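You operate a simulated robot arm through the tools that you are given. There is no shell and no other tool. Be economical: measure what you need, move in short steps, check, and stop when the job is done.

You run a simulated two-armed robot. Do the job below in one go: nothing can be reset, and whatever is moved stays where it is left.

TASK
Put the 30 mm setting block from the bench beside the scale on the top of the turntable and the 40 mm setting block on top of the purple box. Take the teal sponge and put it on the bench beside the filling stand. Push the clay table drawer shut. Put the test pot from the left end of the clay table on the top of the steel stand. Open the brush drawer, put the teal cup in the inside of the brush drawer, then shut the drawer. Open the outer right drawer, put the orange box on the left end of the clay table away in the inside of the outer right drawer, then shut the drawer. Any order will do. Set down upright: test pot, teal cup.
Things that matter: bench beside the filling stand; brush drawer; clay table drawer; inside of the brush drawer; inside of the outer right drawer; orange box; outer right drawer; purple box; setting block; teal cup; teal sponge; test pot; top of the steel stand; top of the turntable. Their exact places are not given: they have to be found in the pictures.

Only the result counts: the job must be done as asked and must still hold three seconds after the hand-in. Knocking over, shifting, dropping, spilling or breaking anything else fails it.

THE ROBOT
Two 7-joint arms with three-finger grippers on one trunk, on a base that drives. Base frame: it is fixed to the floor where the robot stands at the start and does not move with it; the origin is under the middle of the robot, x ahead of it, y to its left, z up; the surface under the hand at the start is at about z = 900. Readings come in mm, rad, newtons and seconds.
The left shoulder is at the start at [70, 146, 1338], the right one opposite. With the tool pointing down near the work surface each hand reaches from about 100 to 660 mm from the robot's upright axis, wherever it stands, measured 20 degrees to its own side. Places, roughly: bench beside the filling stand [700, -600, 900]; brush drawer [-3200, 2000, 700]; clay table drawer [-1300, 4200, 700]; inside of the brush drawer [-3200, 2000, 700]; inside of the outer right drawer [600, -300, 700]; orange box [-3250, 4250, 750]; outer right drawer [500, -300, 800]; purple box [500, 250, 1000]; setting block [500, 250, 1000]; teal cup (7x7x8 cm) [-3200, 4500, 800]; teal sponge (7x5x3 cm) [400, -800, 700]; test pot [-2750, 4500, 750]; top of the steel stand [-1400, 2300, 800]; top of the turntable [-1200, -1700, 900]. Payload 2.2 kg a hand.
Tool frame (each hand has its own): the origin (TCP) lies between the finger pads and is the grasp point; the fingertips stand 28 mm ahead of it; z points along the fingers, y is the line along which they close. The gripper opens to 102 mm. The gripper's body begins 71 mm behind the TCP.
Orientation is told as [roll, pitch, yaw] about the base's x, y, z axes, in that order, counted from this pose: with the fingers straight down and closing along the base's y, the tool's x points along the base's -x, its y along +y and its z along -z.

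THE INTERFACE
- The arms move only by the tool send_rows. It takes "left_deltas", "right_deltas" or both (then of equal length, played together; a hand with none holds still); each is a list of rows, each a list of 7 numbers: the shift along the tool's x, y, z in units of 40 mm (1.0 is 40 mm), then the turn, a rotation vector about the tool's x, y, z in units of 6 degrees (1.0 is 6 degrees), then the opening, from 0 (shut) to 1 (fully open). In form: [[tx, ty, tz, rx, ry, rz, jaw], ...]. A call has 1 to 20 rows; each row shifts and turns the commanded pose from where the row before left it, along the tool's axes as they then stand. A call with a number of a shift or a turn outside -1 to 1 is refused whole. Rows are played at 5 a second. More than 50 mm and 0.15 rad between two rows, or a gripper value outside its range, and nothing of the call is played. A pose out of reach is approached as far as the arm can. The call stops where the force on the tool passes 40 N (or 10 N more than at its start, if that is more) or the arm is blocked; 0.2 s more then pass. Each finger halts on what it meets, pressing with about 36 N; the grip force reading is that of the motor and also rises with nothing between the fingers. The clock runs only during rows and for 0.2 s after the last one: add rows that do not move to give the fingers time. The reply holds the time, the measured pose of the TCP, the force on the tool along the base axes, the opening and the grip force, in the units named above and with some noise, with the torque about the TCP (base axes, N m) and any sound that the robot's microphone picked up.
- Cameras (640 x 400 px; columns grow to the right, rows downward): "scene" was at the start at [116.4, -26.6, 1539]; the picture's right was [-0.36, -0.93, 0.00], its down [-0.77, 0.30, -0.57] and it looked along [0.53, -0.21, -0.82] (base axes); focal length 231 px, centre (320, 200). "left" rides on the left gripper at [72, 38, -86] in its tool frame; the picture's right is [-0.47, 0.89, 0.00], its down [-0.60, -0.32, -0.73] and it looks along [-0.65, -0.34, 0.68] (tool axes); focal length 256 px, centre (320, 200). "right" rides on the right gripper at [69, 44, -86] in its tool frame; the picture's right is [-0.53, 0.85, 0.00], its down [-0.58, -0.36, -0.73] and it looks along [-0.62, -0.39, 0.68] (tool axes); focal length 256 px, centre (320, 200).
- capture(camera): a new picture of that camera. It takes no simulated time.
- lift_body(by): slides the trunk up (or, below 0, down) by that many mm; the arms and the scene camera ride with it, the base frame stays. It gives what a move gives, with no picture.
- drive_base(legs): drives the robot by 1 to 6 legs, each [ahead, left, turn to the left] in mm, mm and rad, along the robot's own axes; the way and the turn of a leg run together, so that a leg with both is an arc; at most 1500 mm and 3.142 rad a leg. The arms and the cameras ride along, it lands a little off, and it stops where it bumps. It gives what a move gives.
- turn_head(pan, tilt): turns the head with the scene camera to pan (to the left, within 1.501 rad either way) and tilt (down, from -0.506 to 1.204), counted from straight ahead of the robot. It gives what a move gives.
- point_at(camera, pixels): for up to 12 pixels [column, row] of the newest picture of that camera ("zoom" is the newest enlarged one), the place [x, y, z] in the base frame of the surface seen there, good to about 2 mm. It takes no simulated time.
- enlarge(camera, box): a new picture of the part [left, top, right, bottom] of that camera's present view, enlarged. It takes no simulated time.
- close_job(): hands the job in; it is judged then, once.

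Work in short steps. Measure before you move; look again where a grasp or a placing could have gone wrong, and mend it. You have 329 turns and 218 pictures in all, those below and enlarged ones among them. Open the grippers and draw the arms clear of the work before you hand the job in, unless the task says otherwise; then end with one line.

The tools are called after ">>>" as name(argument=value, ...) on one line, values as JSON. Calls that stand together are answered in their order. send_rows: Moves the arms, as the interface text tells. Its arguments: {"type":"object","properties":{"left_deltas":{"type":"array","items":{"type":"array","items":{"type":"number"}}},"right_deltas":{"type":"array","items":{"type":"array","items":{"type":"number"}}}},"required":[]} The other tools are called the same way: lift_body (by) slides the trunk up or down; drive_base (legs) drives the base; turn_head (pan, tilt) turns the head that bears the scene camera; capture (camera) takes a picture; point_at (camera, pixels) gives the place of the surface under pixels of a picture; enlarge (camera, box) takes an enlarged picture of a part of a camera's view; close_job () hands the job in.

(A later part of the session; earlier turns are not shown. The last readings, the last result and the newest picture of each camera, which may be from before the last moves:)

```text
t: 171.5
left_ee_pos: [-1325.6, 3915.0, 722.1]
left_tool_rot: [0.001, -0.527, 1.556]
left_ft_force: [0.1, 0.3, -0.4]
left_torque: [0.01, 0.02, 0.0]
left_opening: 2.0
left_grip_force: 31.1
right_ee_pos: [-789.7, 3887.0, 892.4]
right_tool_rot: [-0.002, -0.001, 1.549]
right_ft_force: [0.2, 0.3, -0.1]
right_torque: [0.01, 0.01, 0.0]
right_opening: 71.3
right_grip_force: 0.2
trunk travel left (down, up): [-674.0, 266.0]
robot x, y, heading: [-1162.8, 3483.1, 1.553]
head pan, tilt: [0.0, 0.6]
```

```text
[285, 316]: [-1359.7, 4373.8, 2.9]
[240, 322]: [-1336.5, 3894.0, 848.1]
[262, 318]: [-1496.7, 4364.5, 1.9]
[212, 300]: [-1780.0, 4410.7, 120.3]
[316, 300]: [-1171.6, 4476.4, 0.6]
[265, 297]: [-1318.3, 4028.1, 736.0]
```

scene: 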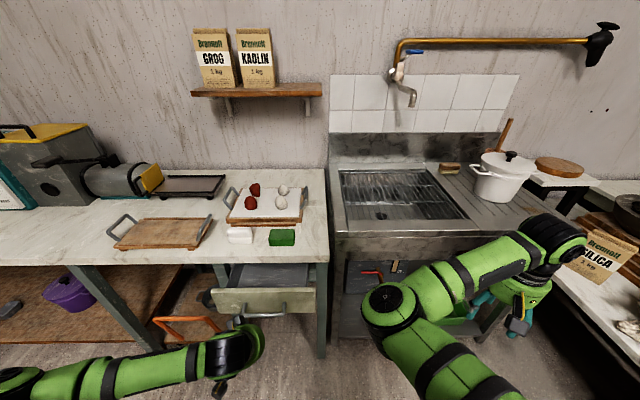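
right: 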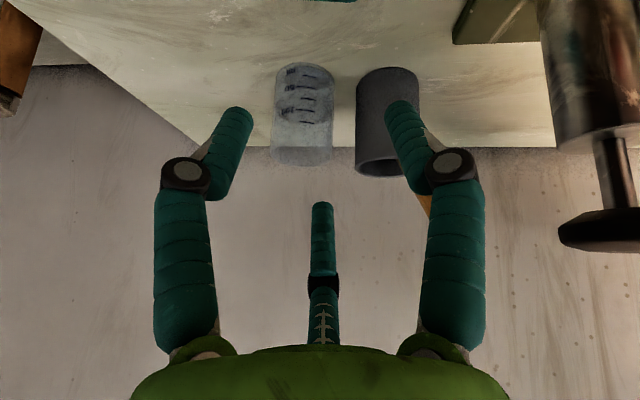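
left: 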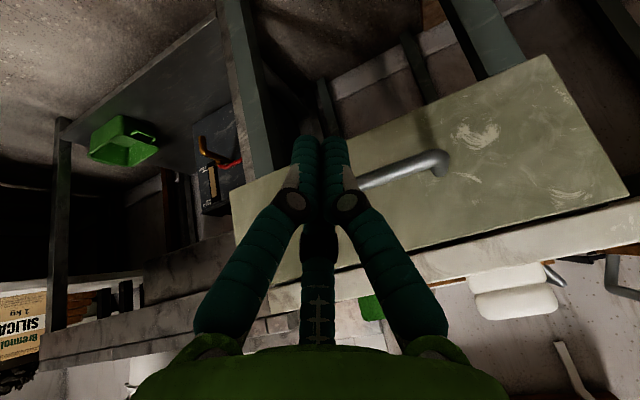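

Fingers are centred on the drawer at handle height. Push forward in 20 mm rows until it stops.

>>> send_rows(left_deltas=[[-0.433, 0, 0.25, 0, 0, 0, 0], [-0.433, 0, 0.25, 0, 0, 0, 0], [-0.433, 0, 0.25, 0, 0, 0, 0], [-0.433, 0, 0.25, 0, 0, 0, 0], [-0.433, 0, 0.25, 0, 0, 0, 0], [-0.433, 0, 0.25, 0, 0, 0, 0], [-0.433, 0, 0.25, 0, 0, 0, 0], [-0.433, 0, 0.25, 0, 0, 0, 0], [-0.433, 0, 0.25, 0, 0, 0, 0], [-0.433, 0, 0.25, 0, 0, 0, 0]])

>>> capture(camera="scene")

```text
t: 173.4
left_ee_pos: [-1321.5, 4079.3, 724.3]
left_tool_rot: [0.0, -0.513, 1.559]
left_ft_force: [-5.4, -23.3, 20.6]
left_torque: [0.14, -0.04, -0.06]
left_opening: 1.8
left_grip_force: 31.9
right_ee_pos: [-790.1, 3885.8, 893.9]
right_tool_rot: [-0.003, -0.004, 1.553]
right_ft_force: [0.4, 1.2, -0.6]
right_torque: [-0.1, -0.01, 0.0]
right_opening: 71.3
right_grip_force: 0.0
trunk travel left (down, up): [-674.0, 266.0]
robot x, y, heading: [-1164.5, 3482.0, 1.555]
head pan, tilt: [0.0, 0.6]
stopped in row 9 (left hand): the force on the tool passed its limit at 42 N (the readings are from after the stop); the commanded pose is now the measured one
```

```text
136 pictures are left
```

scene: 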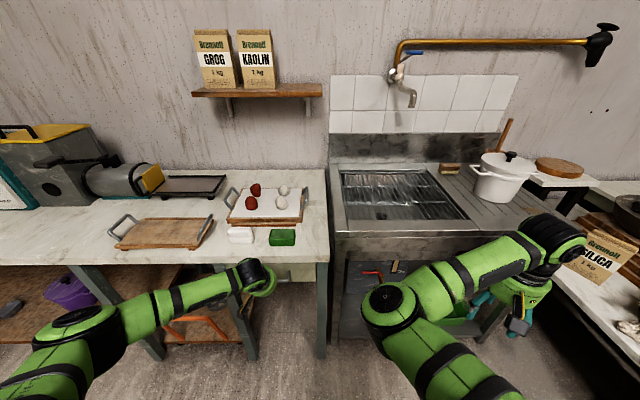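

Back off 80 mm and check the drawer.

>>> send_rows(left_deltas=[[0.8, 0, -0.46, 0, 0, 0, 0], [0.8, 0, -0.46, 0, 0, 0, 0], [0.8, 0, -0.46, 0, 0, 0, 0], [0, 0, 0, 0, 0, 0, 0]])

>>> enlarge(camera="scene", box=[200, 230, 350, 350])

>>> capture(camera="left")

```text
t: 174.4
left_ee_pos: [-1324.8, 3970.6, 724.5]
left_tool_rot: [0.0, -0.514, 1.559]
left_ft_force: [0.6, 0.0, 0.2]
left_torque: [0.02, 0.02, 0.02]
left_opening: 2.4
left_grip_force: 31.4
right_ee_pos: [-789.2, 3888.8, 892.4]
right_tool_rot: [-0.004, 0.0, 1.552]
right_ft_force: [-0.2, 0.3, -0.8]
right_torque: [0.01, -0.02, 0.0]
right_opening: 71.3
right_grip_force: 0.1
trunk travel left (down, up): [-674.0, 266.0]
robot x, y, heading: [-1164.2, 3479.4, 1.559]
head pan, tilt: [0.0, 0.6]
```

```text
3.33 times, centred on (275, 290) of scene
```

zoom: 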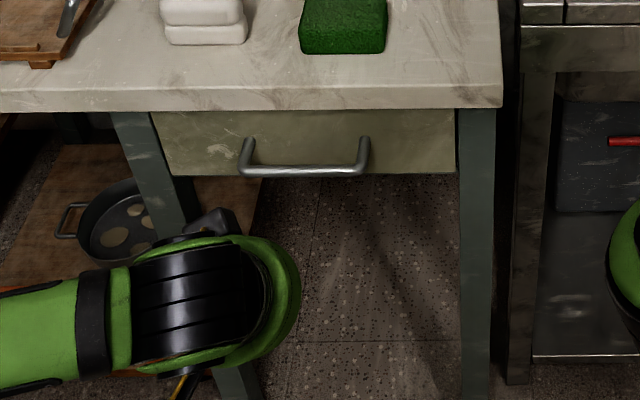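

```text
134 pictures are left
```

left: 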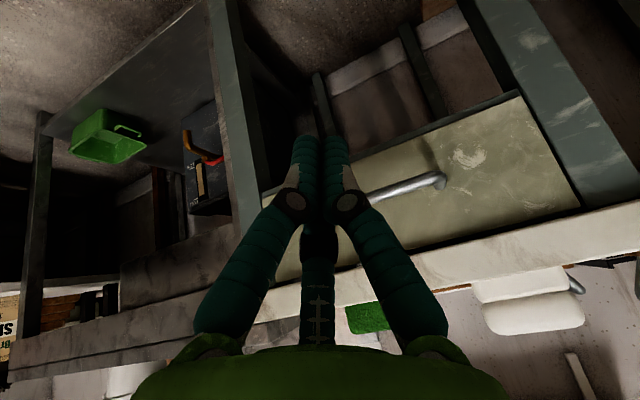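

>>> point_at(camera="zoom", pixels=[[300, 130], [400, 130], [200, 140], [300, 170], [480, 150], [140, 150], [300, 98]])

>>> point_at(camera="left", pixels=[[500, 160], [540, 130], [580, 120], [410, 250]])

```text
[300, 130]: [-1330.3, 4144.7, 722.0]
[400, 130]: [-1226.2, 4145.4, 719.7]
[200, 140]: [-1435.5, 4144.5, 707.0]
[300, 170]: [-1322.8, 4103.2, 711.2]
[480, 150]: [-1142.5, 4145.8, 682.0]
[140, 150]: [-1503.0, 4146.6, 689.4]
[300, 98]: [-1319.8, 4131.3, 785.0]
```

```text
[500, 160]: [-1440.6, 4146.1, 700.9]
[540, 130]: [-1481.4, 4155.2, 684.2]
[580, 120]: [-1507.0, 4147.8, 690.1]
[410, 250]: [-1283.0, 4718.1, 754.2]
```

Drawer face is flush with the legs (y 4145): shut. Retract and straighten the left hand, back off, and go along the table to its left end.

>>> send_rows(left_deltas=[[0.8, 0, -0.46, 0, 0, 0, 0.5], [0.8, 0, -0.46, 0, 0, 0, 0.5], [0, 0, -1, 0, 1, 0, 0.5], [0, 0, -1, 0, 1, 0, 0.5], [0, 0, -1, 0, 1, 0, 0.5], [0, 0, -1, 0, 1, 0, 0.5], [0, 0, -1, 0, 0.9, 0, 0.5], [0, 0, -1, 0, 0, 0, 0.5]])

>>> lift_body(by=165)

>>> drive_base(legs=[[-250, 0, 0], [0, 1450, 0]])

>>> turn_head(pan=0.0, tilt=0.55)

>>> capture(camera="scene")

```text
t: 176.2
left_ee_pos: [-1324.0, 3836.2, 951.7]
left_tool_rot: [0.001, 0.002, 1.558]
left_ft_force: [1.2, -0.6, -0.1]
left_torque: [0.02, 0.0, 0.01]
left_opening: 51.1
left_grip_force: 0.0
right_ee_pos: [-790.4, 3887.4, 893.4]
right_tool_rot: [0.001, 0.0, 1.552]
right_ft_force: [0.3, -0.2, 0.1]
right_torque: [0.04, 0.0, 0.0]
right_opening: 71.4
right_grip_force: 0.1
trunk travel left (down, up): [-674.0, 266.0]
robot x, y, heading: [-1161.4, 3482.6, 1.556]
head pan, tilt: [0.0, 0.6]
```

```text
t: 178.1
left_ee_pos: [-1323.6, 3836.5, 1116.9]
left_tool_rot: [-0.002, 0.0, 1.556]
left_ft_force: [0.2, -0.5, -0.2]
left_torque: [0.01, 0.0, -0.01]
left_opening: 51.1
left_grip_force: 0.1
right_ee_pos: [-789.5, 3886.4, 1057.9]
right_tool_rot: [-0.003, -0.001, 1.551]
right_ft_force: [-0.2, 0.0, 0.0]
right_torque: [-0.01, 0.02, 0.01]
right_opening: 71.4
right_grip_force: 0.0
trunk travel left (down, up): [-839.0, 101.0]
robot x, y, heading: [-1161.4, 3480.8, 1.554]
head pan, tilt: [0.0, 0.6]
```

```text
t: 187.0
left_ee_pos: [-2819.4, 3610.4, 1115.6]
left_tool_rot: [0.0, 0.0, 1.535]
left_ft_force: [0.1, 0.3, -0.4]
left_torque: [-0.02, 0.0, 0.01]
left_opening: 51.1
left_grip_force: 0.0
right_ee_pos: [-2283.6, 3649.9, 1058.7]
right_tool_rot: [-0.001, 0.0, 1.529]
right_ft_force: [0.0, 0.7, 0.7]
right_torque: [0.01, 0.01, 0.01]
right_opening: 71.5
right_grip_force: 0.1
trunk travel left (down, up): [-839.0, 101.0]
robot x, y, heading: [-2668.8, 3254.1, 1.537]
head pan, tilt: [0.0, 0.6]
```

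```text
t: 187.6
left_ee_pos: [-2818.8, 3609.2, 1115.0]
left_tool_rot: [0.0, 0.0, 1.537]
left_ft_force: [-0.1, 0.3, -0.9]
left_torque: [0.04, 0.03, -0.04]
left_opening: 51.5
left_grip_force: 0.0
right_ee_pos: [-2284.5, 3649.5, 1057.6]
right_tool_rot: [-0.002, -0.001, 1.527]
right_ft_force: [0.3, 0.3, 0.1]
right_torque: [-0.03, 0.0, -0.03]
right_opening: 71.3
right_grip_force: 0.0
trunk travel left (down, up): [-839.0, 101.0]
robot x, y, heading: [-2665.7, 3253.4, 1.538]
head pan, tilt: [0.0, 0.55]
```

```text
133 pictures are left
```

scene: 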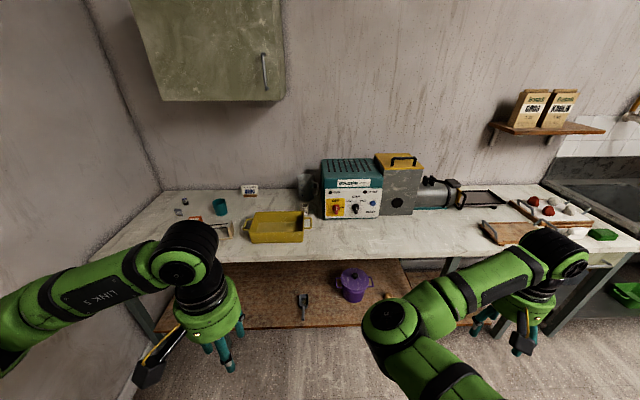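

Zoom on the left end of the table.

>>> enlarge(camera="scene", box=[160, 170, 330, 250])

```text
3.76 times, centred on (245, 210) of scene
```

zoom: 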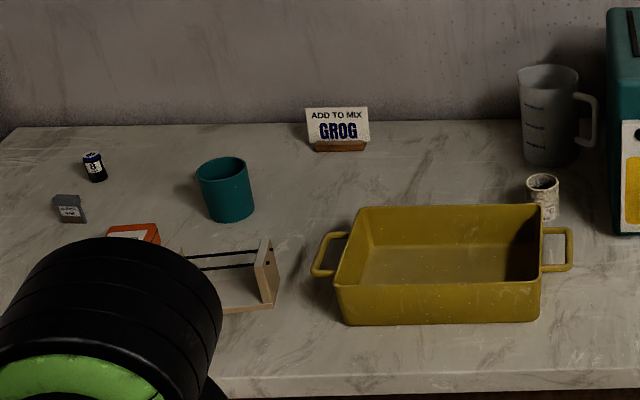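

Test pot candidate: small white pot at zoom (543,195); teal cup (225,190); orange box (135,232), partly hidden. Measure.

>>> point_at(camera="zoom", pixels=[[543, 180], [530, 185], [558, 185], [545, 218], [222, 165], [197, 175], [250, 170], [230, 220], [135, 230], [155, 238], [540, 210], [260, 290]])

>>> enlarge(camera="scene", box=[280, 170, 340, 240])

```text
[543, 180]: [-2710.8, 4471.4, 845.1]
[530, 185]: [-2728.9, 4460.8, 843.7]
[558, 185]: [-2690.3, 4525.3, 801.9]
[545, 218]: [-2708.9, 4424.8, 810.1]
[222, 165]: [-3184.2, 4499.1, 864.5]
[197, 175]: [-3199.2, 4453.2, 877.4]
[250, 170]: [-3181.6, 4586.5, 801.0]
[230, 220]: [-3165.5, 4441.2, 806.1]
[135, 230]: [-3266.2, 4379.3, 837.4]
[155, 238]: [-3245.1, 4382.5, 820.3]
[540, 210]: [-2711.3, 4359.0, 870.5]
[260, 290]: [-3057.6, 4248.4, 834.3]
```

```text
5.71 times, centred on (310, 205) of scene
```

zoom: 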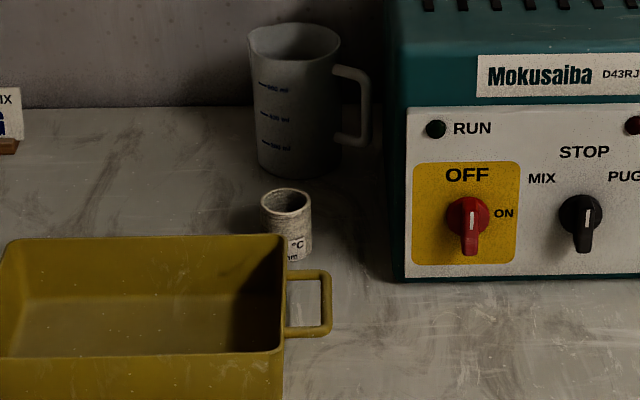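

Pot ≈(-2710,4463), Ø~40, top 845. Cup ≈(-3180,4475), top ~878. Take the cup first with the left hand: drive left 394 and ahead 450.

>>> drive_base(legs=[[0, 0, 0.033], [0, 394, 0], [450, 0, 0]])

>>> turn_head(pan=0.15, tilt=0.7)

>>> capture(camera="scene")

```text
t: 192.8
left_ee_pos: [-3221.8, 4052.3, 1117.2]
left_tool_rot: [0.0, 0.001, 1.556]
left_ft_force: [-1.1, -0.2, 0.5]
left_torque: [0.02, -0.01, 0.0]
left_opening: 51.0
left_grip_force: 0.1
right_ee_pos: [-2686.8, 4103.4, 1058.2]
right_tool_rot: [-0.002, -0.003, 1.548]
right_ft_force: [0.6, 0.4, -0.6]
right_torque: [0.0, -0.02, -0.04]
right_opening: 71.5
right_grip_force: 0.0
trunk travel left (down, up): [-839.0, 101.0]
robot x, y, heading: [-3062.8, 3703.9, 1.555]
head pan, tilt: [0.0, 0.55]
```

```text
t: 193.5
left_ee_pos: [-3223.7, 4054.0, 1116.0]
left_tool_rot: [0.0, 0.0, 1.556]
left_ft_force: [0.1, -0.9, 1.0]
left_torque: [0.0, 0.03, 0.0]
left_opening: 51.0
left_grip_force: 0.1
right_ee_pos: [-2688.0, 4103.4, 1058.8]
right_tool_rot: [-0.001, 0.0, 1.551]
right_ft_force: [-0.4, 0.2, 0.1]
right_torque: [-0.01, 0.02, -0.04]
right_opening: 71.2
right_grip_force: 0.1
trunk travel left (down, up): [-839.0, 101.0]
robot x, y, heading: [-3060.7, 3698.6, 1.555]
head pan, tilt: [0.15, 0.7]
```

```text
130 pictures are left
```

scene: 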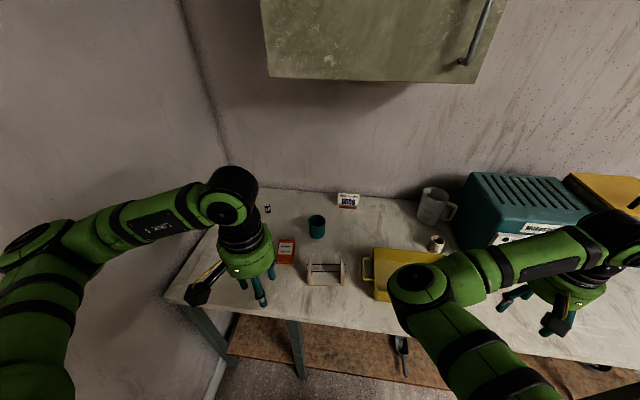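

>>> enlarge(camera="scene", box=[240, 185, 460, 300])

>>> point_at(camera="zoom", pixels=[[203, 92], [242, 90], [223, 115], [225, 95], [223, 150], [110, 160], [160, 160], [157, 215], [105, 220], [135, 180], [560, 150], [575, 185]])

>>> point_at(camera="scene", pixels=[[60, 150], [20, 235], [40, 290], [500, 60], [100, 100]])

```text
2.91 times, centred on (350, 242) of scene
```

zoom: 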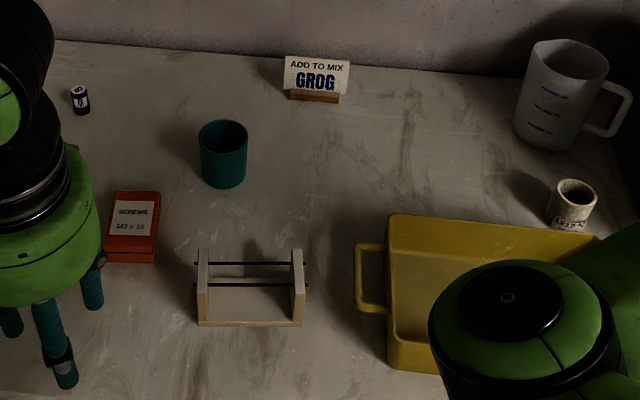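

```text
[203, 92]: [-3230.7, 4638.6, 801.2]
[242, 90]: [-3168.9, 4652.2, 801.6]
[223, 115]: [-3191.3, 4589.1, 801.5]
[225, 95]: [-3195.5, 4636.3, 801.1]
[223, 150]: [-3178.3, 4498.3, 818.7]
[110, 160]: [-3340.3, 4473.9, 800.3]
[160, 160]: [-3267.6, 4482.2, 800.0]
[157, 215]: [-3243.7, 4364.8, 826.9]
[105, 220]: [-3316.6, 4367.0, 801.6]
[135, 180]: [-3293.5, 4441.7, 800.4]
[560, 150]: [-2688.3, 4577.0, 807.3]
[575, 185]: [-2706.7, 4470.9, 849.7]
```

```text
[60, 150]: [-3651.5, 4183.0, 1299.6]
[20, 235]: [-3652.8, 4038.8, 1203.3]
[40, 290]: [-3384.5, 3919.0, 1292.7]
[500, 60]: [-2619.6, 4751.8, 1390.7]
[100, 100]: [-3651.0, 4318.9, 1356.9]
```

Repeat with correct pixels.

>>> point_at(camera="zoom", pixels=[[201, 137], [246, 137], [224, 122], [222, 152], [224, 184], [118, 194], [158, 195], [154, 246], [108, 246], [133, 218], [200, 255], [575, 187]])

```text
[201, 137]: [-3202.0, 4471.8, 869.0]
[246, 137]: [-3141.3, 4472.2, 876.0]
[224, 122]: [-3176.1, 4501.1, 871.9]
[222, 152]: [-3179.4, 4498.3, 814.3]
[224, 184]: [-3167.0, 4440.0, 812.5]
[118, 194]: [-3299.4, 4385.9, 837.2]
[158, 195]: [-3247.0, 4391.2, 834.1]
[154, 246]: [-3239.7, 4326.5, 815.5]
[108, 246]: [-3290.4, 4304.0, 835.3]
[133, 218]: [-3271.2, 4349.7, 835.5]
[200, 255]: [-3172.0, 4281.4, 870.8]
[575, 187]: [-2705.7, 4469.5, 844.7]
```

Cup centre (-3171,4474). Orange box centre (-3271,4347), top 836. Drive ahead 165, lower trunk 80, then move the left hand over the cup.

>>> drive_base(legs=[[165, 0, 0.01]])

>>> lift_body(by=-80)

```text
t: 195.0
left_ee_pos: [-3224.6, 4206.3, 1114.1]
left_tool_rot: [-0.001, 0.003, 1.565]
left_ft_force: [0.4, 0.7, -0.3]
left_torque: [-0.06, 0.02, 0.01]
left_opening: 51.0
left_grip_force: 0.1
right_ee_pos: [-2691.0, 4261.2, 1058.3]
right_tool_rot: [-0.001, 0.003, 1.56]
right_ft_force: [-0.3, -0.2, 0.4]
right_torque: [-0.06, 0.01, 0.05]
right_opening: 71.3
right_grip_force: 0.1
trunk travel left (down, up): [-839.0, 101.0]
robot x, y, heading: [-3060.2, 3853.6, 1.567]
head pan, tilt: [0.15, 0.7]
stopped in leg 1: the robot was blocked; the commanded pose is now the measured one
```

```text
t: 196.2
left_ee_pos: [-3223.2, 4201.9, 1036.3]
left_tool_rot: [0.0, 0.001, 1.565]
left_ft_force: [0.4, 0.2, 0.5]
left_torque: [-0.05, -0.01, 0.0]
left_opening: 50.8
left_grip_force: 0.1
right_ee_pos: [-2690.9, 4259.3, 978.0]
right_tool_rot: [-0.002, -0.001, 1.559]
right_ft_force: [0.1, -0.2, 0.0]
right_torque: [0.01, 0.01, -0.01]
right_opening: 71.1
right_grip_force: 0.1
trunk travel left (down, up): [-759.0, 181.0]
robot x, y, heading: [-3060.0, 3852.6, 1.572]
head pan, tilt: [0.15, 0.7]
```

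The base touched something at y≈3853 (its limit). From here the cup is 621 ahead; move the left hand over it.

>>> send_rows(left_deltas=[[-0.971, -0.186, 0, 0, 0, 0, 1], [-0.971, -0.186, 0, 0, 0, 0, 1], [-0.971, -0.186, 0, 0, 0, 0, 1], [-0.971, -0.186, 0, 0, 0, 0, 1], [-0.971, -0.186, 0, 0, 0, 0, 1], [-0.971, -0.186, 0, 0, 0, 0, 1], [-0.971, -0.186, 0, 0, 0, 0, 1], [0, 0, 0, 0, 0, 0, 1]])

>>> capture(camera="left")

>>> capture(camera="scene")

```text
t: 198.0
left_ee_pos: [-3171.2, 4471.7, 1035.8]
left_tool_rot: [-0.001, -0.001, 1.564]
left_ft_force: [0.1, 0.4, -0.3]
left_torque: [0.04, -0.01, 0.01]
left_opening: 101.9
left_grip_force: 0.0
right_ee_pos: [-2691.9, 4258.3, 978.5]
right_tool_rot: [-0.003, -0.001, 1.559]
right_ft_force: [-0.3, 0.3, 0.4]
right_torque: [0.03, 0.02, 0.02]
right_opening: 71.4
right_grip_force: 0.1
trunk travel left (down, up): [-759.0, 181.0]
robot x, y, heading: [-3062.1, 3852.0, 1.562]
head pan, tilt: [0.15, 0.7]
```

```text
128 pictures are left
```

left: 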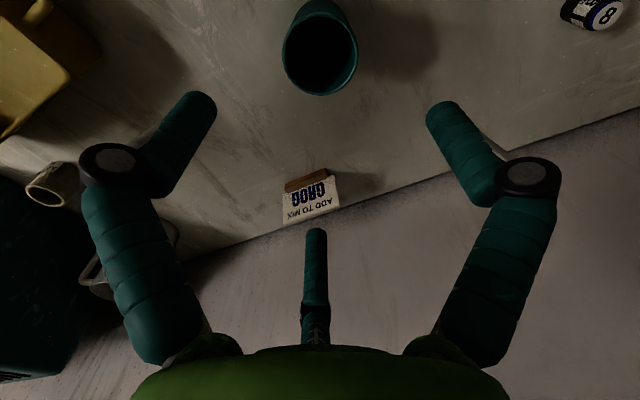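

```text
127 pictures are left
```

scene: 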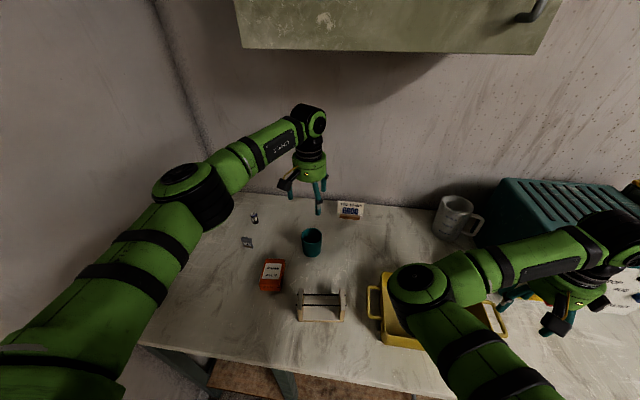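

Aligned over the cup. Lower 160 mm, then check.

>>> send_rows(left_deltas=[[0, 0, 0.8, 0, 0, 0, 1], [0, 0, 0.8, 0, 0, 0, 1], [0, 0, 0.8, 0, 0, 0, 1], [0, 0, 0.8, 0, 0, 0, 1], [0, 0, 0.3, 0, 0, 0, 1], [0, 0, 0, 0, 0, 0, 1]])

>>> capture(camera="left")

```text
t: 199.4
left_ee_pos: [-3168.6, 4473.7, 896.2]
left_tool_rot: [-0.001, 0.0, 1.565]
left_ft_force: [0.6, -0.8, 0.3]
left_torque: [-0.03, -0.04, -0.01]
left_opening: 101.8
left_grip_force: 0.0
right_ee_pos: [-2690.3, 4257.8, 977.7]
right_tool_rot: [-0.002, 0.001, 1.56]
right_ft_force: [0.2, 0.1, 0.0]
right_torque: [0.02, -0.01, -0.02]
right_opening: 71.3
right_grip_force: 0.0
trunk travel left (down, up): [-759.0, 181.0]
robot x, y, heading: [-3061.4, 3850.6, 1.564]
head pan, tilt: [0.15, 0.7]
```

```text
126 pictures are left
```

left: 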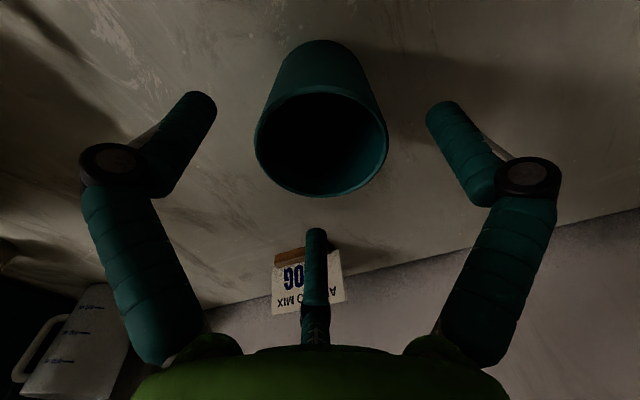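

Cup is centred between the three fingers. Lower 50 mm and close gently.

>>> send_rows(left_deltas=[[0, 0, 0.65, 0, 0, 0, 1], [0, 0, 0.6, 0, 0, 0, 1], [0, 0, 0, 0, 0, 0, 0.85], [0, 0, 0, 0, 0, 0, 0.7], [0, 0, 0, 0, 0, 0, 0.55], [0, 0, 0, 0, 0, 0, 0.4], [0, 0, 0, 0, 0, 0, 0.4]])

>>> capture(camera="left")

```text
t: 201.0
left_ee_pos: [-3170.7, 4472.1, 844.6]
left_tool_rot: [0.0, 0.001, 1.566]
left_ft_force: [-0.8, 0.5, -0.2]
left_torque: [0.05, -0.02, 0.0]
left_opening: 61.9
left_grip_force: 35.4
right_ee_pos: [-2690.4, 4258.7, 979.1]
right_tool_rot: [-0.002, 0.0, 1.559]
right_ft_force: [0.3, 0.6, -0.1]
right_torque: [-0.03, -0.06, -0.02]
right_opening: 71.3
right_grip_force: 0.1
trunk travel left (down, up): [-759.0, 181.0]
robot x, y, heading: [-3062.9, 3851.1, 1.565]
head pan, tilt: [0.15, 0.7]
```

```text
125 pictures are left
```

left: 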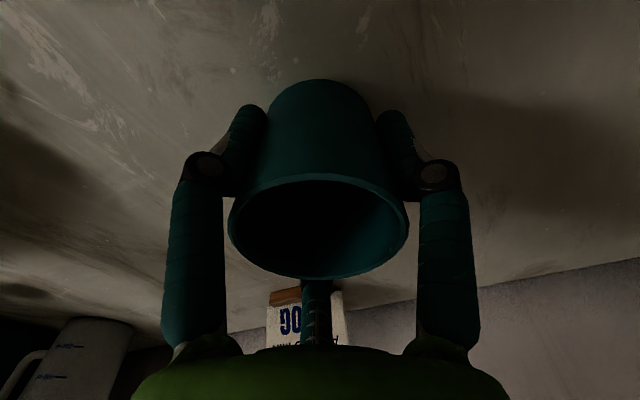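

Gripped (opening 62, 35 N). Lift 200 mm, pull in, then back off the base.

>>> send_rows(left_deltas=[[0, 0, -0.8, 0, 0, 0, 0.4], [0, 0, -1, 0, 0, 0, 0.4], [0, 0, -1, 0, 0, 0, 0.4], [0, 0, -1, 0, 0, 0, 0.4], [0, 0, -1, 0, 0, 0, 0.4], [1, 0, -0.5, 0, 0, 0, 0.4], [1, 0, 0, 0, 0, 0, 0.4], [1, 0, 0, 0, 0, 0, 0.4], [1, 0.3, 0, 0, 0, 0, 0.4], [1, 0.5, 0, 0, 0, 0, 0.4], [1, 0.5, 0, 0, 0, 0, 0.4]])

>>> drive_base(legs=[[-350, 0, 0]])

>>> capture(camera="scene")

```text
t: 203.4
left_ee_pos: [-3226.3, 4233.5, 1058.5]
left_tool_rot: [0.001, -0.002, 1.566]
left_ft_force: [-0.4, 0.5, 0.0]
left_torque: [0.04, -0.02, 0.03]
left_opening: 62.2
left_grip_force: 36.6
right_ee_pos: [-2691.4, 4257.1, 979.0]
right_tool_rot: [-0.003, -0.001, 1.557]
right_ft_force: [-0.4, -0.5, 0.1]
right_torque: [0.05, 0.0, -0.01]
right_opening: 71.1
right_grip_force: 0.1
trunk travel left (down, up): [-759.0, 181.0]
robot x, y, heading: [-3063.4, 3849.6, 1.565]
head pan, tilt: [0.15, 0.7]
```

```text
t: 205.6
left_ee_pos: [-3223.6, 3890.7, 1057.1]
left_tool_rot: [0.0, 0.001, 1.555]
left_ft_force: [-1.0, -0.1, -0.6]
left_torque: [0.02, 0.0, -0.01]
left_opening: 61.8
left_grip_force: 36.2
right_ee_pos: [-2690.5, 3908.5, 977.6]
right_tool_rot: [-0.002, 0.001, 1.548]
right_ft_force: [0.2, -0.3, 0.0]
right_torque: [-0.02, 0.02, 0.03]
right_opening: 71.3
right_grip_force: 0.0
trunk travel left (down, up): [-759.0, 181.0]
robot x, y, heading: [-3066.5, 3501.4, 1.556]
head pan, tilt: [0.15, 0.7]
```

```text
124 pictures are left
```

scene: 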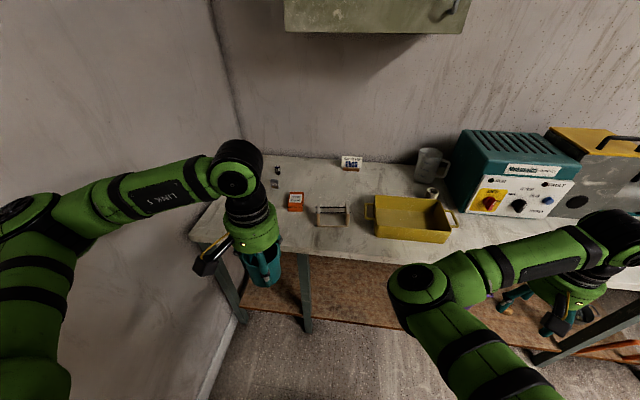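

Cup held. Drive right 800 to open floor, turn to face -x, then slide to y≈2000 in front of the brush table.

>>> drive_base(legs=[[0, -800, 0], [0, 0, 1.57], [0, 1200, 0]])

>>> turn_head(pan=0.0, tilt=0.55)

>>> capture(camera="scene")

```text
t: 219.5
left_ee_pos: [-2697.7, 2113.7, 1056.6]
left_tool_rot: [0.0, 0.0, 3.106]
left_ft_force: [-0.4, 0.9, -0.5]
left_torque: [0.0, -0.04, 0.01]
left_opening: 61.7
left_grip_force: 35.9
right_ee_pos: [-2705.5, 2645.9, 978.1]
right_tool_rot: [-0.002, 0.0, 3.101]
right_ft_force: [-0.1, 0.3, 0.8]
right_torque: [0.0, 0.02, 0.02]
right_opening: 71.7
right_grip_force: 0.1
trunk travel left (down, up): [-759.0, 181.0]
robot x, y, heading: [-2307.6, 2260.6, 3.11]
head pan, tilt: [0.15, 0.7]
```

```text
t: 220.2
left_ee_pos: [-2697.8, 2111.9, 1056.6]
left_tool_rot: [0.001, -0.001, 3.108]
left_ft_force: [0.1, 0.2, -0.9]
left_torque: [0.02, 0.02, -0.02]
left_opening: 61.9
left_grip_force: 36.1
right_ee_pos: [-2705.1, 2647.7, 977.8]
right_tool_rot: [0.0, 0.001, 3.099]
right_ft_force: [-0.1, 0.0, 0.6]
right_torque: [-0.03, -0.01, 0.01]
right_opening: 71.5
right_grip_force: 0.1
trunk travel left (down, up): [-759.0, 181.0]
robot x, y, heading: [-2308.0, 2265.9, 3.109]
head pan, tilt: [0.0, 0.55]
```

```text
123 pictures are left
```

scene: 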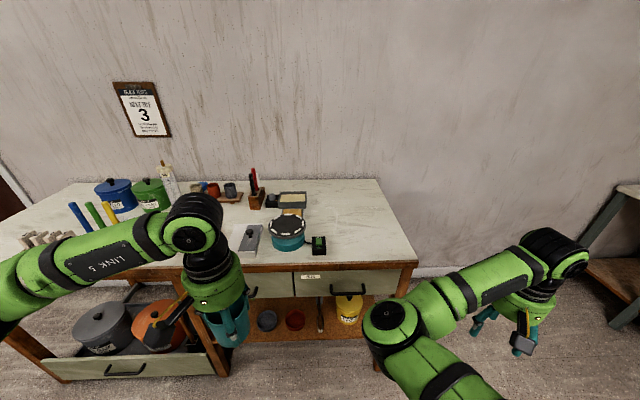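

Two upper drawers; read the labels.

>>> enlarge(camera="scene", box=[230, 250, 430, 350])

>>> point_at(camera="zoom", pixels=[[255, 85], [375, 130], [375, 120], [195, 80], [190, 130], [60, 140], [470, 120], [590, 40], [350, 100], [90, 90]])

```text
3.20 times, centred on (330, 300) of scene
```

zoom: 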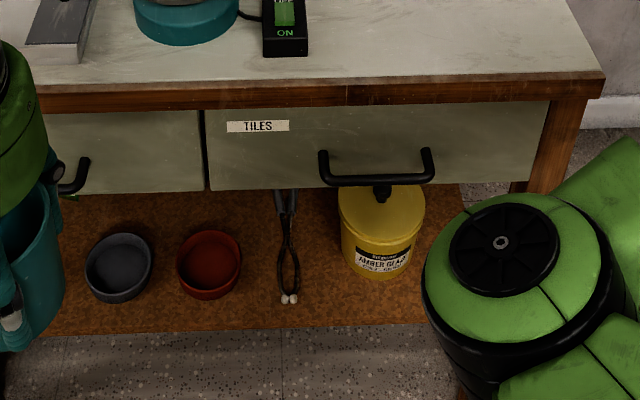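

```text
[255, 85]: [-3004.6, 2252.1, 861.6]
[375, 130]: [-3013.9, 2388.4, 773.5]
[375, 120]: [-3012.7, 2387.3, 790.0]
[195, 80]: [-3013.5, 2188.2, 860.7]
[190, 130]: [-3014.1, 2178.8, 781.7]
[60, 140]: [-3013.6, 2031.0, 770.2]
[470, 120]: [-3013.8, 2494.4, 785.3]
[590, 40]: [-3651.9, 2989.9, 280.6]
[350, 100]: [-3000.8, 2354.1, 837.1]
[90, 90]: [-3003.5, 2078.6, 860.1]
```

Right upper drawer is TILES, so the left one (y≈1800–2190) should be the brush drawer. Slide left 480 and ahead 60, and confirm its label.

>>> drive_base(legs=[[0, 0, 0.033], [60, 470, 0]])

>>> turn_head(pan=-0.3, tilt=0.75)

>>> capture(camera="scene")

```text
t: 223.4
left_ee_pos: [-2754.1, 1634.1, 1057.3]
left_tool_rot: [-0.001, 0.002, 3.139]
left_ft_force: [-0.6, -0.2, -0.6]
left_torque: [-0.03, 0.01, 0.0]
left_opening: 61.7
left_grip_force: 35.5
right_ee_pos: [-2778.4, 2166.3, 978.6]
right_tool_rot: [-0.001, -0.001, 3.133]
right_ft_force: [-0.3, 0.1, 0.0]
right_torque: [-0.02, 0.02, -0.01]
right_opening: 71.4
right_grip_force: 0.0
trunk travel left (down, up): [-759.0, 181.0]
robot x, y, heading: [-2367.1, 1798.0, 3.14]
head pan, tilt: [0.0, 0.55]
```

```text
t: 224.2
left_ee_pos: [-2753.2, 1633.5, 1057.9]
left_tool_rot: [0.001, 0.0, 3.14]
left_ft_force: [-1.0, -0.9, -0.3]
left_torque: [0.02, 0.02, 0.01]
left_opening: 61.7
left_grip_force: 36.6
right_ee_pos: [-2779.5, 2165.7, 977.1]
right_tool_rot: [-0.004, 0.001, 3.133]
right_ft_force: [-1.2, 0.2, 0.0]
right_torque: [-0.02, -0.04, 0.02]
right_opening: 71.4
right_grip_force: 0.1
trunk travel left (down, up): [-759.0, 181.0]
robot x, y, heading: [-2371.6, 1794.3, 3.142]
head pan, tilt: [-0.3, 0.75]
```

```text
121 pictures are left
```

scene: 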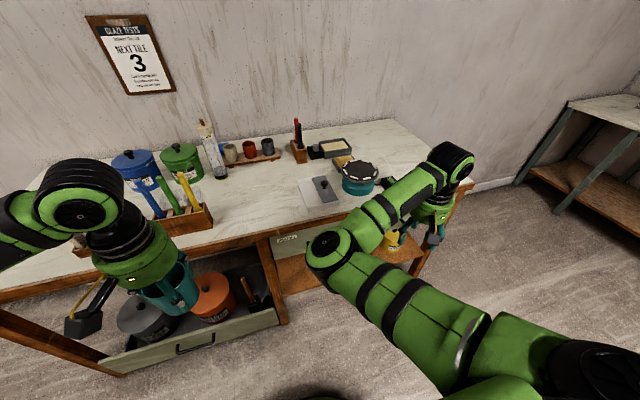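

>>> enlarge(camera="scene", box=[260, 215, 360, 295])

>>> capture(camera="right")

```text
5.00 times, centred on (310, 255) of scene
```

zoom: 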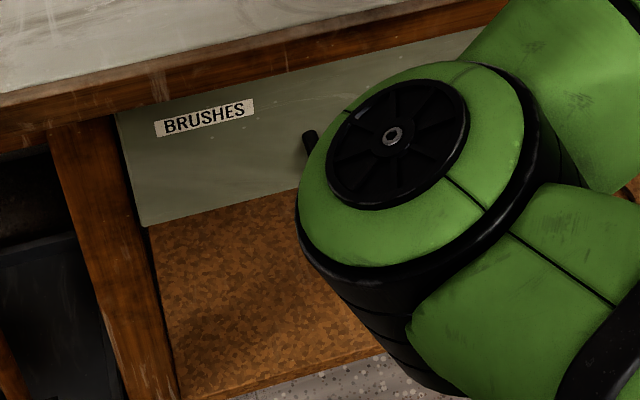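

```text
119 pictures are left
```

right: 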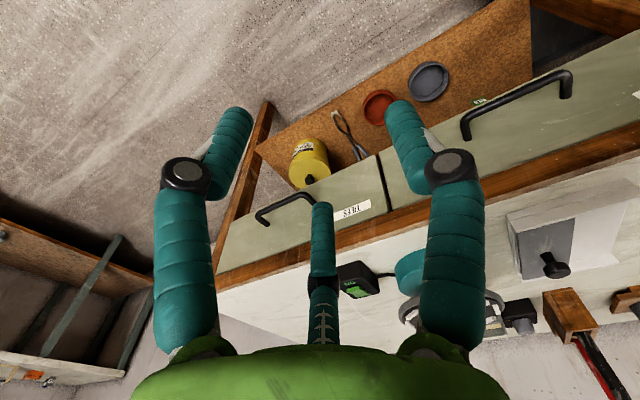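

Label reads BRUSHES. Measure the handle in the right camera view.

>>> point_at(camera="right", pixels=[[466, 118], [515, 97], [563, 74], [468, 135], [570, 95], [385, 180], [637, 95], [500, 160], [420, 210]])

```text
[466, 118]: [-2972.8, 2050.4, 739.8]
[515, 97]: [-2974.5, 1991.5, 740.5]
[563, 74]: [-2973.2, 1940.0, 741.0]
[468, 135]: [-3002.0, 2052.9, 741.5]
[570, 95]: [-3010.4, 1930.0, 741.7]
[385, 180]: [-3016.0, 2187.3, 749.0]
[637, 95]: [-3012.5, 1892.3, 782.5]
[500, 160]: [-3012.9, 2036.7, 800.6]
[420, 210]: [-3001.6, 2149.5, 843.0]
```

Handle bar: x≈-2978, z≈740, y 1932–2052, gap ~30 mm. I'll hook it with the far finger: move the right hand forward, tilt it 25°, and rotate so one finger is on the far side. Left hand (cup) rises meanwhile.

>>> send_rows(right_deltas=[[-0.8, 0.45, 0, 0, 0, 0, 0.6], [-0.8, 0.45, 0, 0, 0, 0, 0.6], [-0.8, 0.45, 0, 0, 0, 0, 0.6], [-0.8, 0.45, 0, 0, 0, 0, 0.6], [0, 0, 0, 0, -1, 0, 0.6], [0, 0, 0, 0, -1, 0, 0.6], [0, 0, 0, 0, -1, 0, 0.6], [0, 0, 0, 0, -1, 0, 0.6], [0, 0, 0, 0, 0, -1, 0.6], [0, 0, 0, 0, 0, -1, 0.6], [0, 0, 0, 0, 0, -1, 0.6], [0, 0, 0, 0, 0, -1, 0.6], [0, 0, 0, 0, 0, -1, 0.6], [0, 0, 0, 0, 0, 0, 0.6]], left_deltas=[[0, 0, -0.5, 0, 0, 0, 0.4], [0, 0, -0.5, 0, 0, 0, 0.4], [0, 0, -0.5, 0, 0, 0, 0.4], [0, 0, -0.5, 0, 0, 0, 0.4], [0, 0, -0.5, 0, 0, 0, 0.4], [0, 0, -0.5, 0, 0, 0, 0.4], [0, 0, -0.5, 0, 0, 0, 0.4], [0, 0, -0.5, 0, 0, 0, 0.4], [0, 0, -0.5, 0, 0, 0, 0.4], [0, 0, 0, 0, 0, 0, 0.4], [0, 0, 0, 0, 0, 0, 0.4], [0, 0, 0, 0, 0, 0, 0.4], [0, 0, 0, 0, 0, 0, 0.4], [0, 0, 0, 0, 0, 0, 0.4]])

>>> capture(camera="right")

```text
t: 227.2
left_ee_pos: [-2752.1, 1632.4, 1238.2]
left_tool_rot: [-0.001, 0.001, 3.14]
left_ft_force: [0.1, -0.2, -0.1]
left_torque: [0.0, -0.03, 0.02]
left_opening: 61.8
left_grip_force: 36.4
right_ee_pos: [-2907.8, 2111.7, 984.5]
right_tool_rot: [-0.247, -0.356, -2.6]
right_ft_force: [-0.1, -0.6, 0.5]
right_torque: [0.01, 0.0, 0.03]
right_opening: 61.2
right_grip_force: 0.0
trunk travel left (down, up): [-759.0, 181.0]
robot x, y, heading: [-2371.2, 1800.0, 3.141]
head pan, tilt: [-0.3, 0.75]
```

```text
118 pictures are left
```

right: 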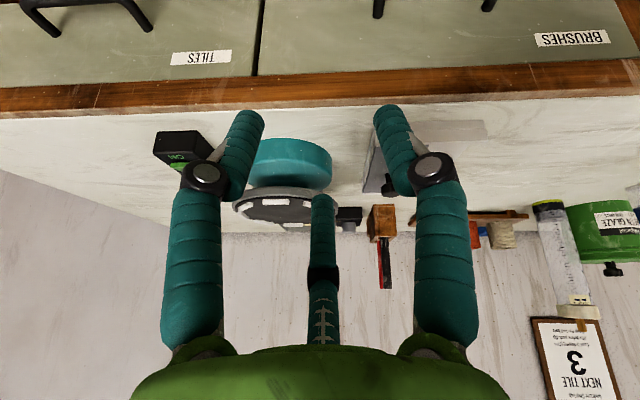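

Aligned. Slide left 120 and ahead 27, then lower the trunk 219 mm in front of the table edge.

>>> drive_base(legs=[[25, 120, 0]])

>>> lift_body(by=-150)

>>> capture(camera="right")

>>> capture(camera="scene")

```text
t: 228.5
left_ee_pos: [-2775.8, 1510.8, 1238.4]
left_tool_rot: [0.003, 0.001, 3.138]
left_ft_force: [0.0, -0.2, 0.4]
left_torque: [0.0, 0.01, -0.02]
left_opening: 61.7
left_grip_force: 36.0
right_ee_pos: [-2931.1, 1988.0, 982.3]
right_tool_rot: [-0.245, -0.353, -2.6]
right_ft_force: [-0.4, -0.6, 0.2]
right_torque: [-0.03, 0.02, 0.0]
right_opening: 61.4
right_grip_force: 0.0
trunk travel left (down, up): [-759.0, 181.0]
robot x, y, heading: [-2397.1, 1672.2, 3.136]
head pan, tilt: [-0.3, 0.75]
```

```text
t: 230.2
left_ee_pos: [-2775.5, 1507.6, 1088.9]
left_tool_rot: [0.001, 0.0, 3.141]
left_ft_force: [0.3, -0.2, -1.2]
left_torque: [0.04, -0.01, 0.02]
left_opening: 61.6
left_grip_force: 36.4
right_ee_pos: [-2930.5, 1991.0, 832.8]
right_tool_rot: [-0.251, -0.351, -2.603]
right_ft_force: [0.0, -0.6, 0.6]
right_torque: [0.0, 0.02, -0.01]
right_opening: 61.1
right_grip_force: 0.1
trunk travel left (down, up): [-609.0, 331.0]
robot x, y, heading: [-2391.0, 1672.3, 3.141]
head pan, tilt: [-0.3, 0.75]
```

```text
117 pictures are left
```

right: 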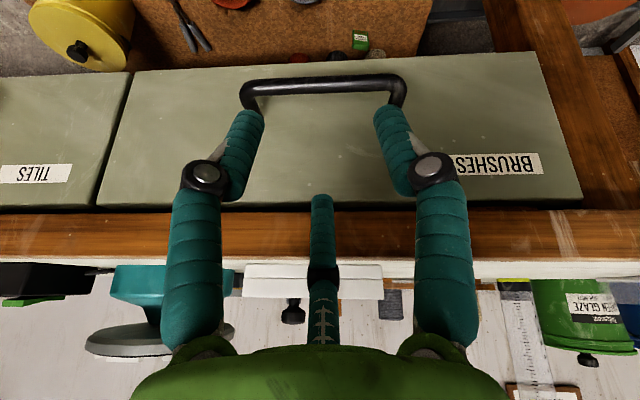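

```text
116 pictures are left
```

scene: 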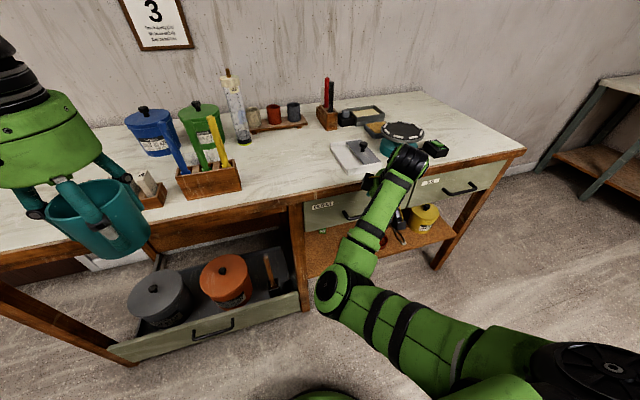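

Well centred on the handle. Measure fingertips and handle now.

>>> point_at(camera="right", pixels=[[321, 198], [321, 215], [321, 240], [321, 82], [321, 90], [250, 115], [390, 112], [321, 225], [200, 230]])

```text
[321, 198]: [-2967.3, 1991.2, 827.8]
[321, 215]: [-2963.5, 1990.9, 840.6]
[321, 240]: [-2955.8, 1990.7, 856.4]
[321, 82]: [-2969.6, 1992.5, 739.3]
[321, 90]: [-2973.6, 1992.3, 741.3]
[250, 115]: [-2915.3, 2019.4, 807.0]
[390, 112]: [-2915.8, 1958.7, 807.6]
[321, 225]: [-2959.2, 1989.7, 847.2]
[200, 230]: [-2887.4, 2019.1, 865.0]
```

Lower trunk 66 (tip just above the bar, under the table edge), then forward 26 mm by base.

>>> lift_body(by=-66)

>>> send_rows(right_deltas=[[-0.51, -0.3, 0.26, 0, 0, 0, 0.6], [0, 0, 0, 0, 0, 0, 0.6]])

>>> capture(camera="right")

```text
t: 231.3
left_ee_pos: [-2774.9, 1509.0, 1023.1]
left_tool_rot: [-0.001, 0.0, 3.14]
left_ft_force: [-0.5, 0.3, -0.5]
left_torque: [0.02, -0.03, 0.04]
left_opening: 61.7
left_grip_force: 36.3
right_ee_pos: [-2931.0, 1989.7, 765.9]
right_tool_rot: [-0.25, -0.351, -2.605]
right_ft_force: [1.0, 0.5, 0.2]
right_torque: [-0.03, 0.0, 0.01]
right_opening: 61.3
right_grip_force: 0.0
trunk travel left (down, up): [-543.0, 397.0]
robot x, y, heading: [-2393.4, 1671.6, 3.139]
head pan, tilt: [-0.3, 0.75]
```

```text
t: 231.9
left_ee_pos: [-2775.3, 1509.1, 1023.2]
left_tool_rot: [0.001, 0.0, 3.14]
left_ft_force: [0.4, -0.4, -0.4]
left_torque: [0.04, 0.0, -0.03]
left_opening: 61.7
left_grip_force: 36.1
right_ee_pos: [-2956.4, 1995.3, 764.9]
right_tool_rot: [-0.253, -0.348, -2.608]
right_ft_force: [-0.2, 0.7, 0.1]
right_torque: [0.04, 0.0, 0.01]
right_opening: 61.0
right_grip_force: 0.1
trunk travel left (down, up): [-543.0, 397.0]
robot x, y, heading: [-2395.9, 1672.2, 3.142]
head pan, tilt: [-0.3, 0.75]
```

```text
115 pictures are left
```

right: 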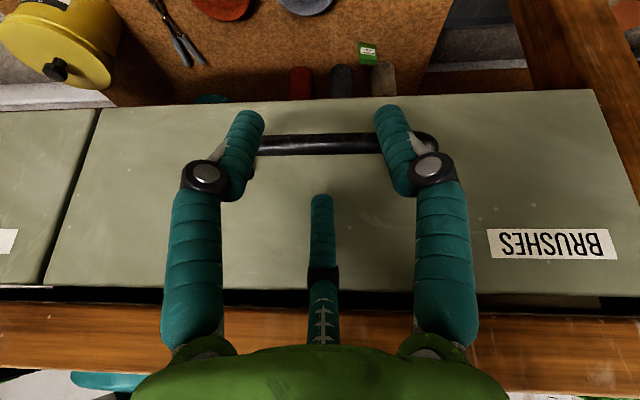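

>>> point_at(camera="right", pixels=[[321, 197], [321, 215], [310, 140], [321, 150], [321, 175]])

```text
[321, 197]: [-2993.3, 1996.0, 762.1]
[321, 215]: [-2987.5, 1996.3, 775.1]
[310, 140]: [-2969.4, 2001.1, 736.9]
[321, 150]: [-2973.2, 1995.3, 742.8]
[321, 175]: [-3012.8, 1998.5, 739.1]
```

Tip is behind the bar line. Lower 34 mm so it hooks behind the bar.

>>> lift_body(by=-34)

>>> send_rows(right_deltas=[[0, 0, 0, 0, 0, 0, 0.5], [0, 0, 0, 0, 0, 0, 0.42], [0, 0, 0, 0, 0, 0, 0.42]])

>>> capture(camera="right")

```text
t: 232.7
left_ee_pos: [-2775.0, 1508.5, 988.7]
left_tool_rot: [-0.001, -0.001, 3.14]
left_ft_force: [0.0, 0.5, 0.5]
left_torque: [-0.01, 0.01, 0.0]
left_opening: 61.8
left_grip_force: 35.9
right_ee_pos: [-2956.0, 1994.7, 733.8]
right_tool_rot: [-0.254, -0.352, -2.609]
right_ft_force: [0.3, 0.1, -0.3]
right_torque: [0.03, -0.01, 0.01]
right_opening: 61.3
right_grip_force: 0.0
trunk travel left (down, up): [-509.0, 431.0]
robot x, y, heading: [-2392.8, 1673.9, 3.141]
head pan, tilt: [-0.3, 0.75]
```

```text
t: 233.5
left_ee_pos: [-2775.8, 1507.5, 988.5]
left_tool_rot: [0.0, -0.001, 3.14]
left_ft_force: [-0.4, 0.3, 0.1]
left_torque: [0.02, -0.01, -0.02]
left_opening: 61.4
left_grip_force: 35.7
right_ee_pos: [-2957.2, 1995.3, 733.3]
right_tool_rot: [-0.252, -0.35, -2.608]
right_ft_force: [-0.9, 0.6, 0.3]
right_torque: [-0.01, 0.01, 0.0]
right_opening: 44.0
right_grip_force: 0.6
trunk travel left (down, up): [-509.0, 431.0]
robot x, y, heading: [-2392.3, 1672.9, 3.141]
head pan, tilt: [-0.3, 0.75]
```

```text
114 pictures are left
```

right: 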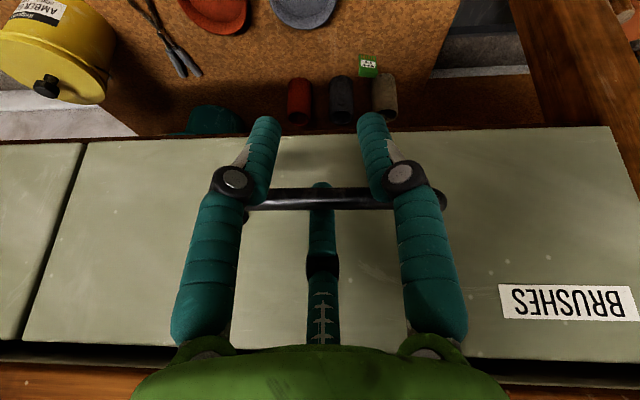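

The far finger is behind the bar. Grip it and pull by driving back 60 mm.

>>> send_rows(right_deltas=[[0, 0, 0, 0, 0, 0, 0.25], [0, 0, 0, 0, 0, 0, 0.1], [0, 0, 0, 0, 0, 0, 0.1]])

>>> drive_base(legs=[[-60, 0, 0]])

>>> capture(camera="right")

```text
t: 234.3
left_ee_pos: [-2776.0, 1508.2, 987.2]
left_tool_rot: [-0.001, 0.001, 3.139]
left_ft_force: [0.3, 0.2, -0.3]
left_torque: [0.02, -0.02, 0.02]
left_opening: 61.7
left_grip_force: 35.9
right_ee_pos: [-2956.2, 1994.6, 734.9]
right_tool_rot: [-0.257, -0.35, -2.604]
right_ft_force: [-3.5, -0.6, 10.3]
right_torque: [-0.02, 0.07, 0.58]
right_opening: 18.9
right_grip_force: 44.0
trunk travel left (down, up): [-509.0, 431.0]
robot x, y, heading: [-2394.2, 1675.0, 3.142]
head pan, tilt: [-0.3, 0.75]
```

```text
t: 235.2
left_ee_pos: [-2715.6, 1508.2, 989.2]
left_tool_rot: [-0.001, -0.001, 3.139]
left_ft_force: [1.0, -0.8, -0.8]
left_torque: [0.01, 0.0, -0.01]
left_opening: 61.7
left_grip_force: 35.8
right_ee_pos: [-2896.4, 1993.5, 735.8]
right_tool_rot: [-0.256, -0.352, -2.607]
right_ft_force: [-0.7, -2.3, 10.2]
right_torque: [0.32, 0.02, 0.81]
right_opening: 18.9
right_grip_force: 43.9
trunk travel left (down, up): [-509.0, 431.0]
robot x, y, heading: [-2332.1, 1671.2, 3.138]
head pan, tilt: [-0.3, 0.75]
```

```text
113 pictures are left
```

right: 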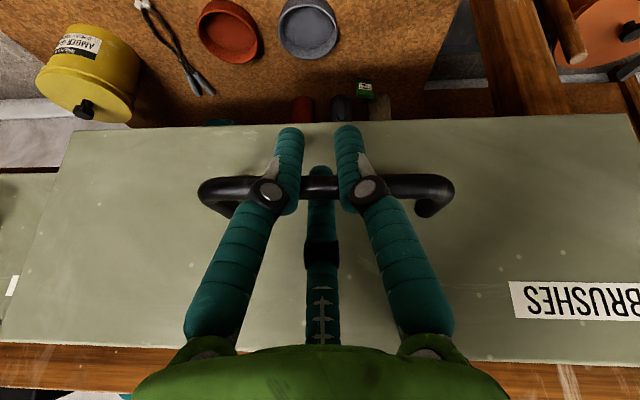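

Drawer came along. Pull 160 mm more.

>>> drive_base(legs=[[-160, 0, 0]])

>>> turn_head(pan=-0.25, tilt=0.75)

>>> capture(camera="scene")

```text
t: 236.7
left_ee_pos: [-2558.1, 1507.0, 989.3]
left_tool_rot: [-0.002, 0.0, 3.141]
left_ft_force: [0.1, 0.3, 0.2]
left_torque: [0.01, 0.01, 0.0]
left_opening: 61.6
left_grip_force: 36.0
right_ee_pos: [-2738.7, 1993.1, 735.7]
right_tool_rot: [-0.256, -0.351, -2.607]
right_ft_force: [-0.2, -3.2, 4.1]
right_torque: [0.2, 0.06, 0.86]
right_opening: 19.0
right_grip_force: 43.8
trunk travel left (down, up): [-509.0, 431.0]
robot x, y, heading: [-2178.5, 1673.5, -3.139]
head pan, tilt: [-0.3, 0.75]
```

```text
t: 237.3
left_ee_pos: [-2557.4, 1507.1, 987.5]
left_tool_rot: [-0.002, 0.0, 3.142]
left_ft_force: [0.0, 0.6, -0.8]
left_torque: [-0.02, -0.02, -0.01]
left_opening: 61.8
left_grip_force: 35.9
right_ee_pos: [-2740.0, 1994.9, 735.7]
right_tool_rot: [-0.256, -0.352, -2.604]
right_ft_force: [0.1, -4.8, 1.5]
right_torque: [0.22, -0.03, 0.94]
right_opening: 18.9
right_grip_force: 44.0
trunk travel left (down, up): [-509.0, 431.0]
robot x, y, heading: [-2177.5, 1671.0, -3.142]
head pan, tilt: [-0.25, 0.75]
```

```text
112 pictures are left
```

scene: 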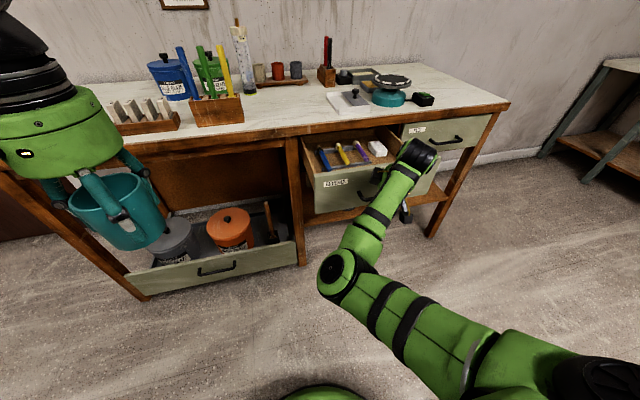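

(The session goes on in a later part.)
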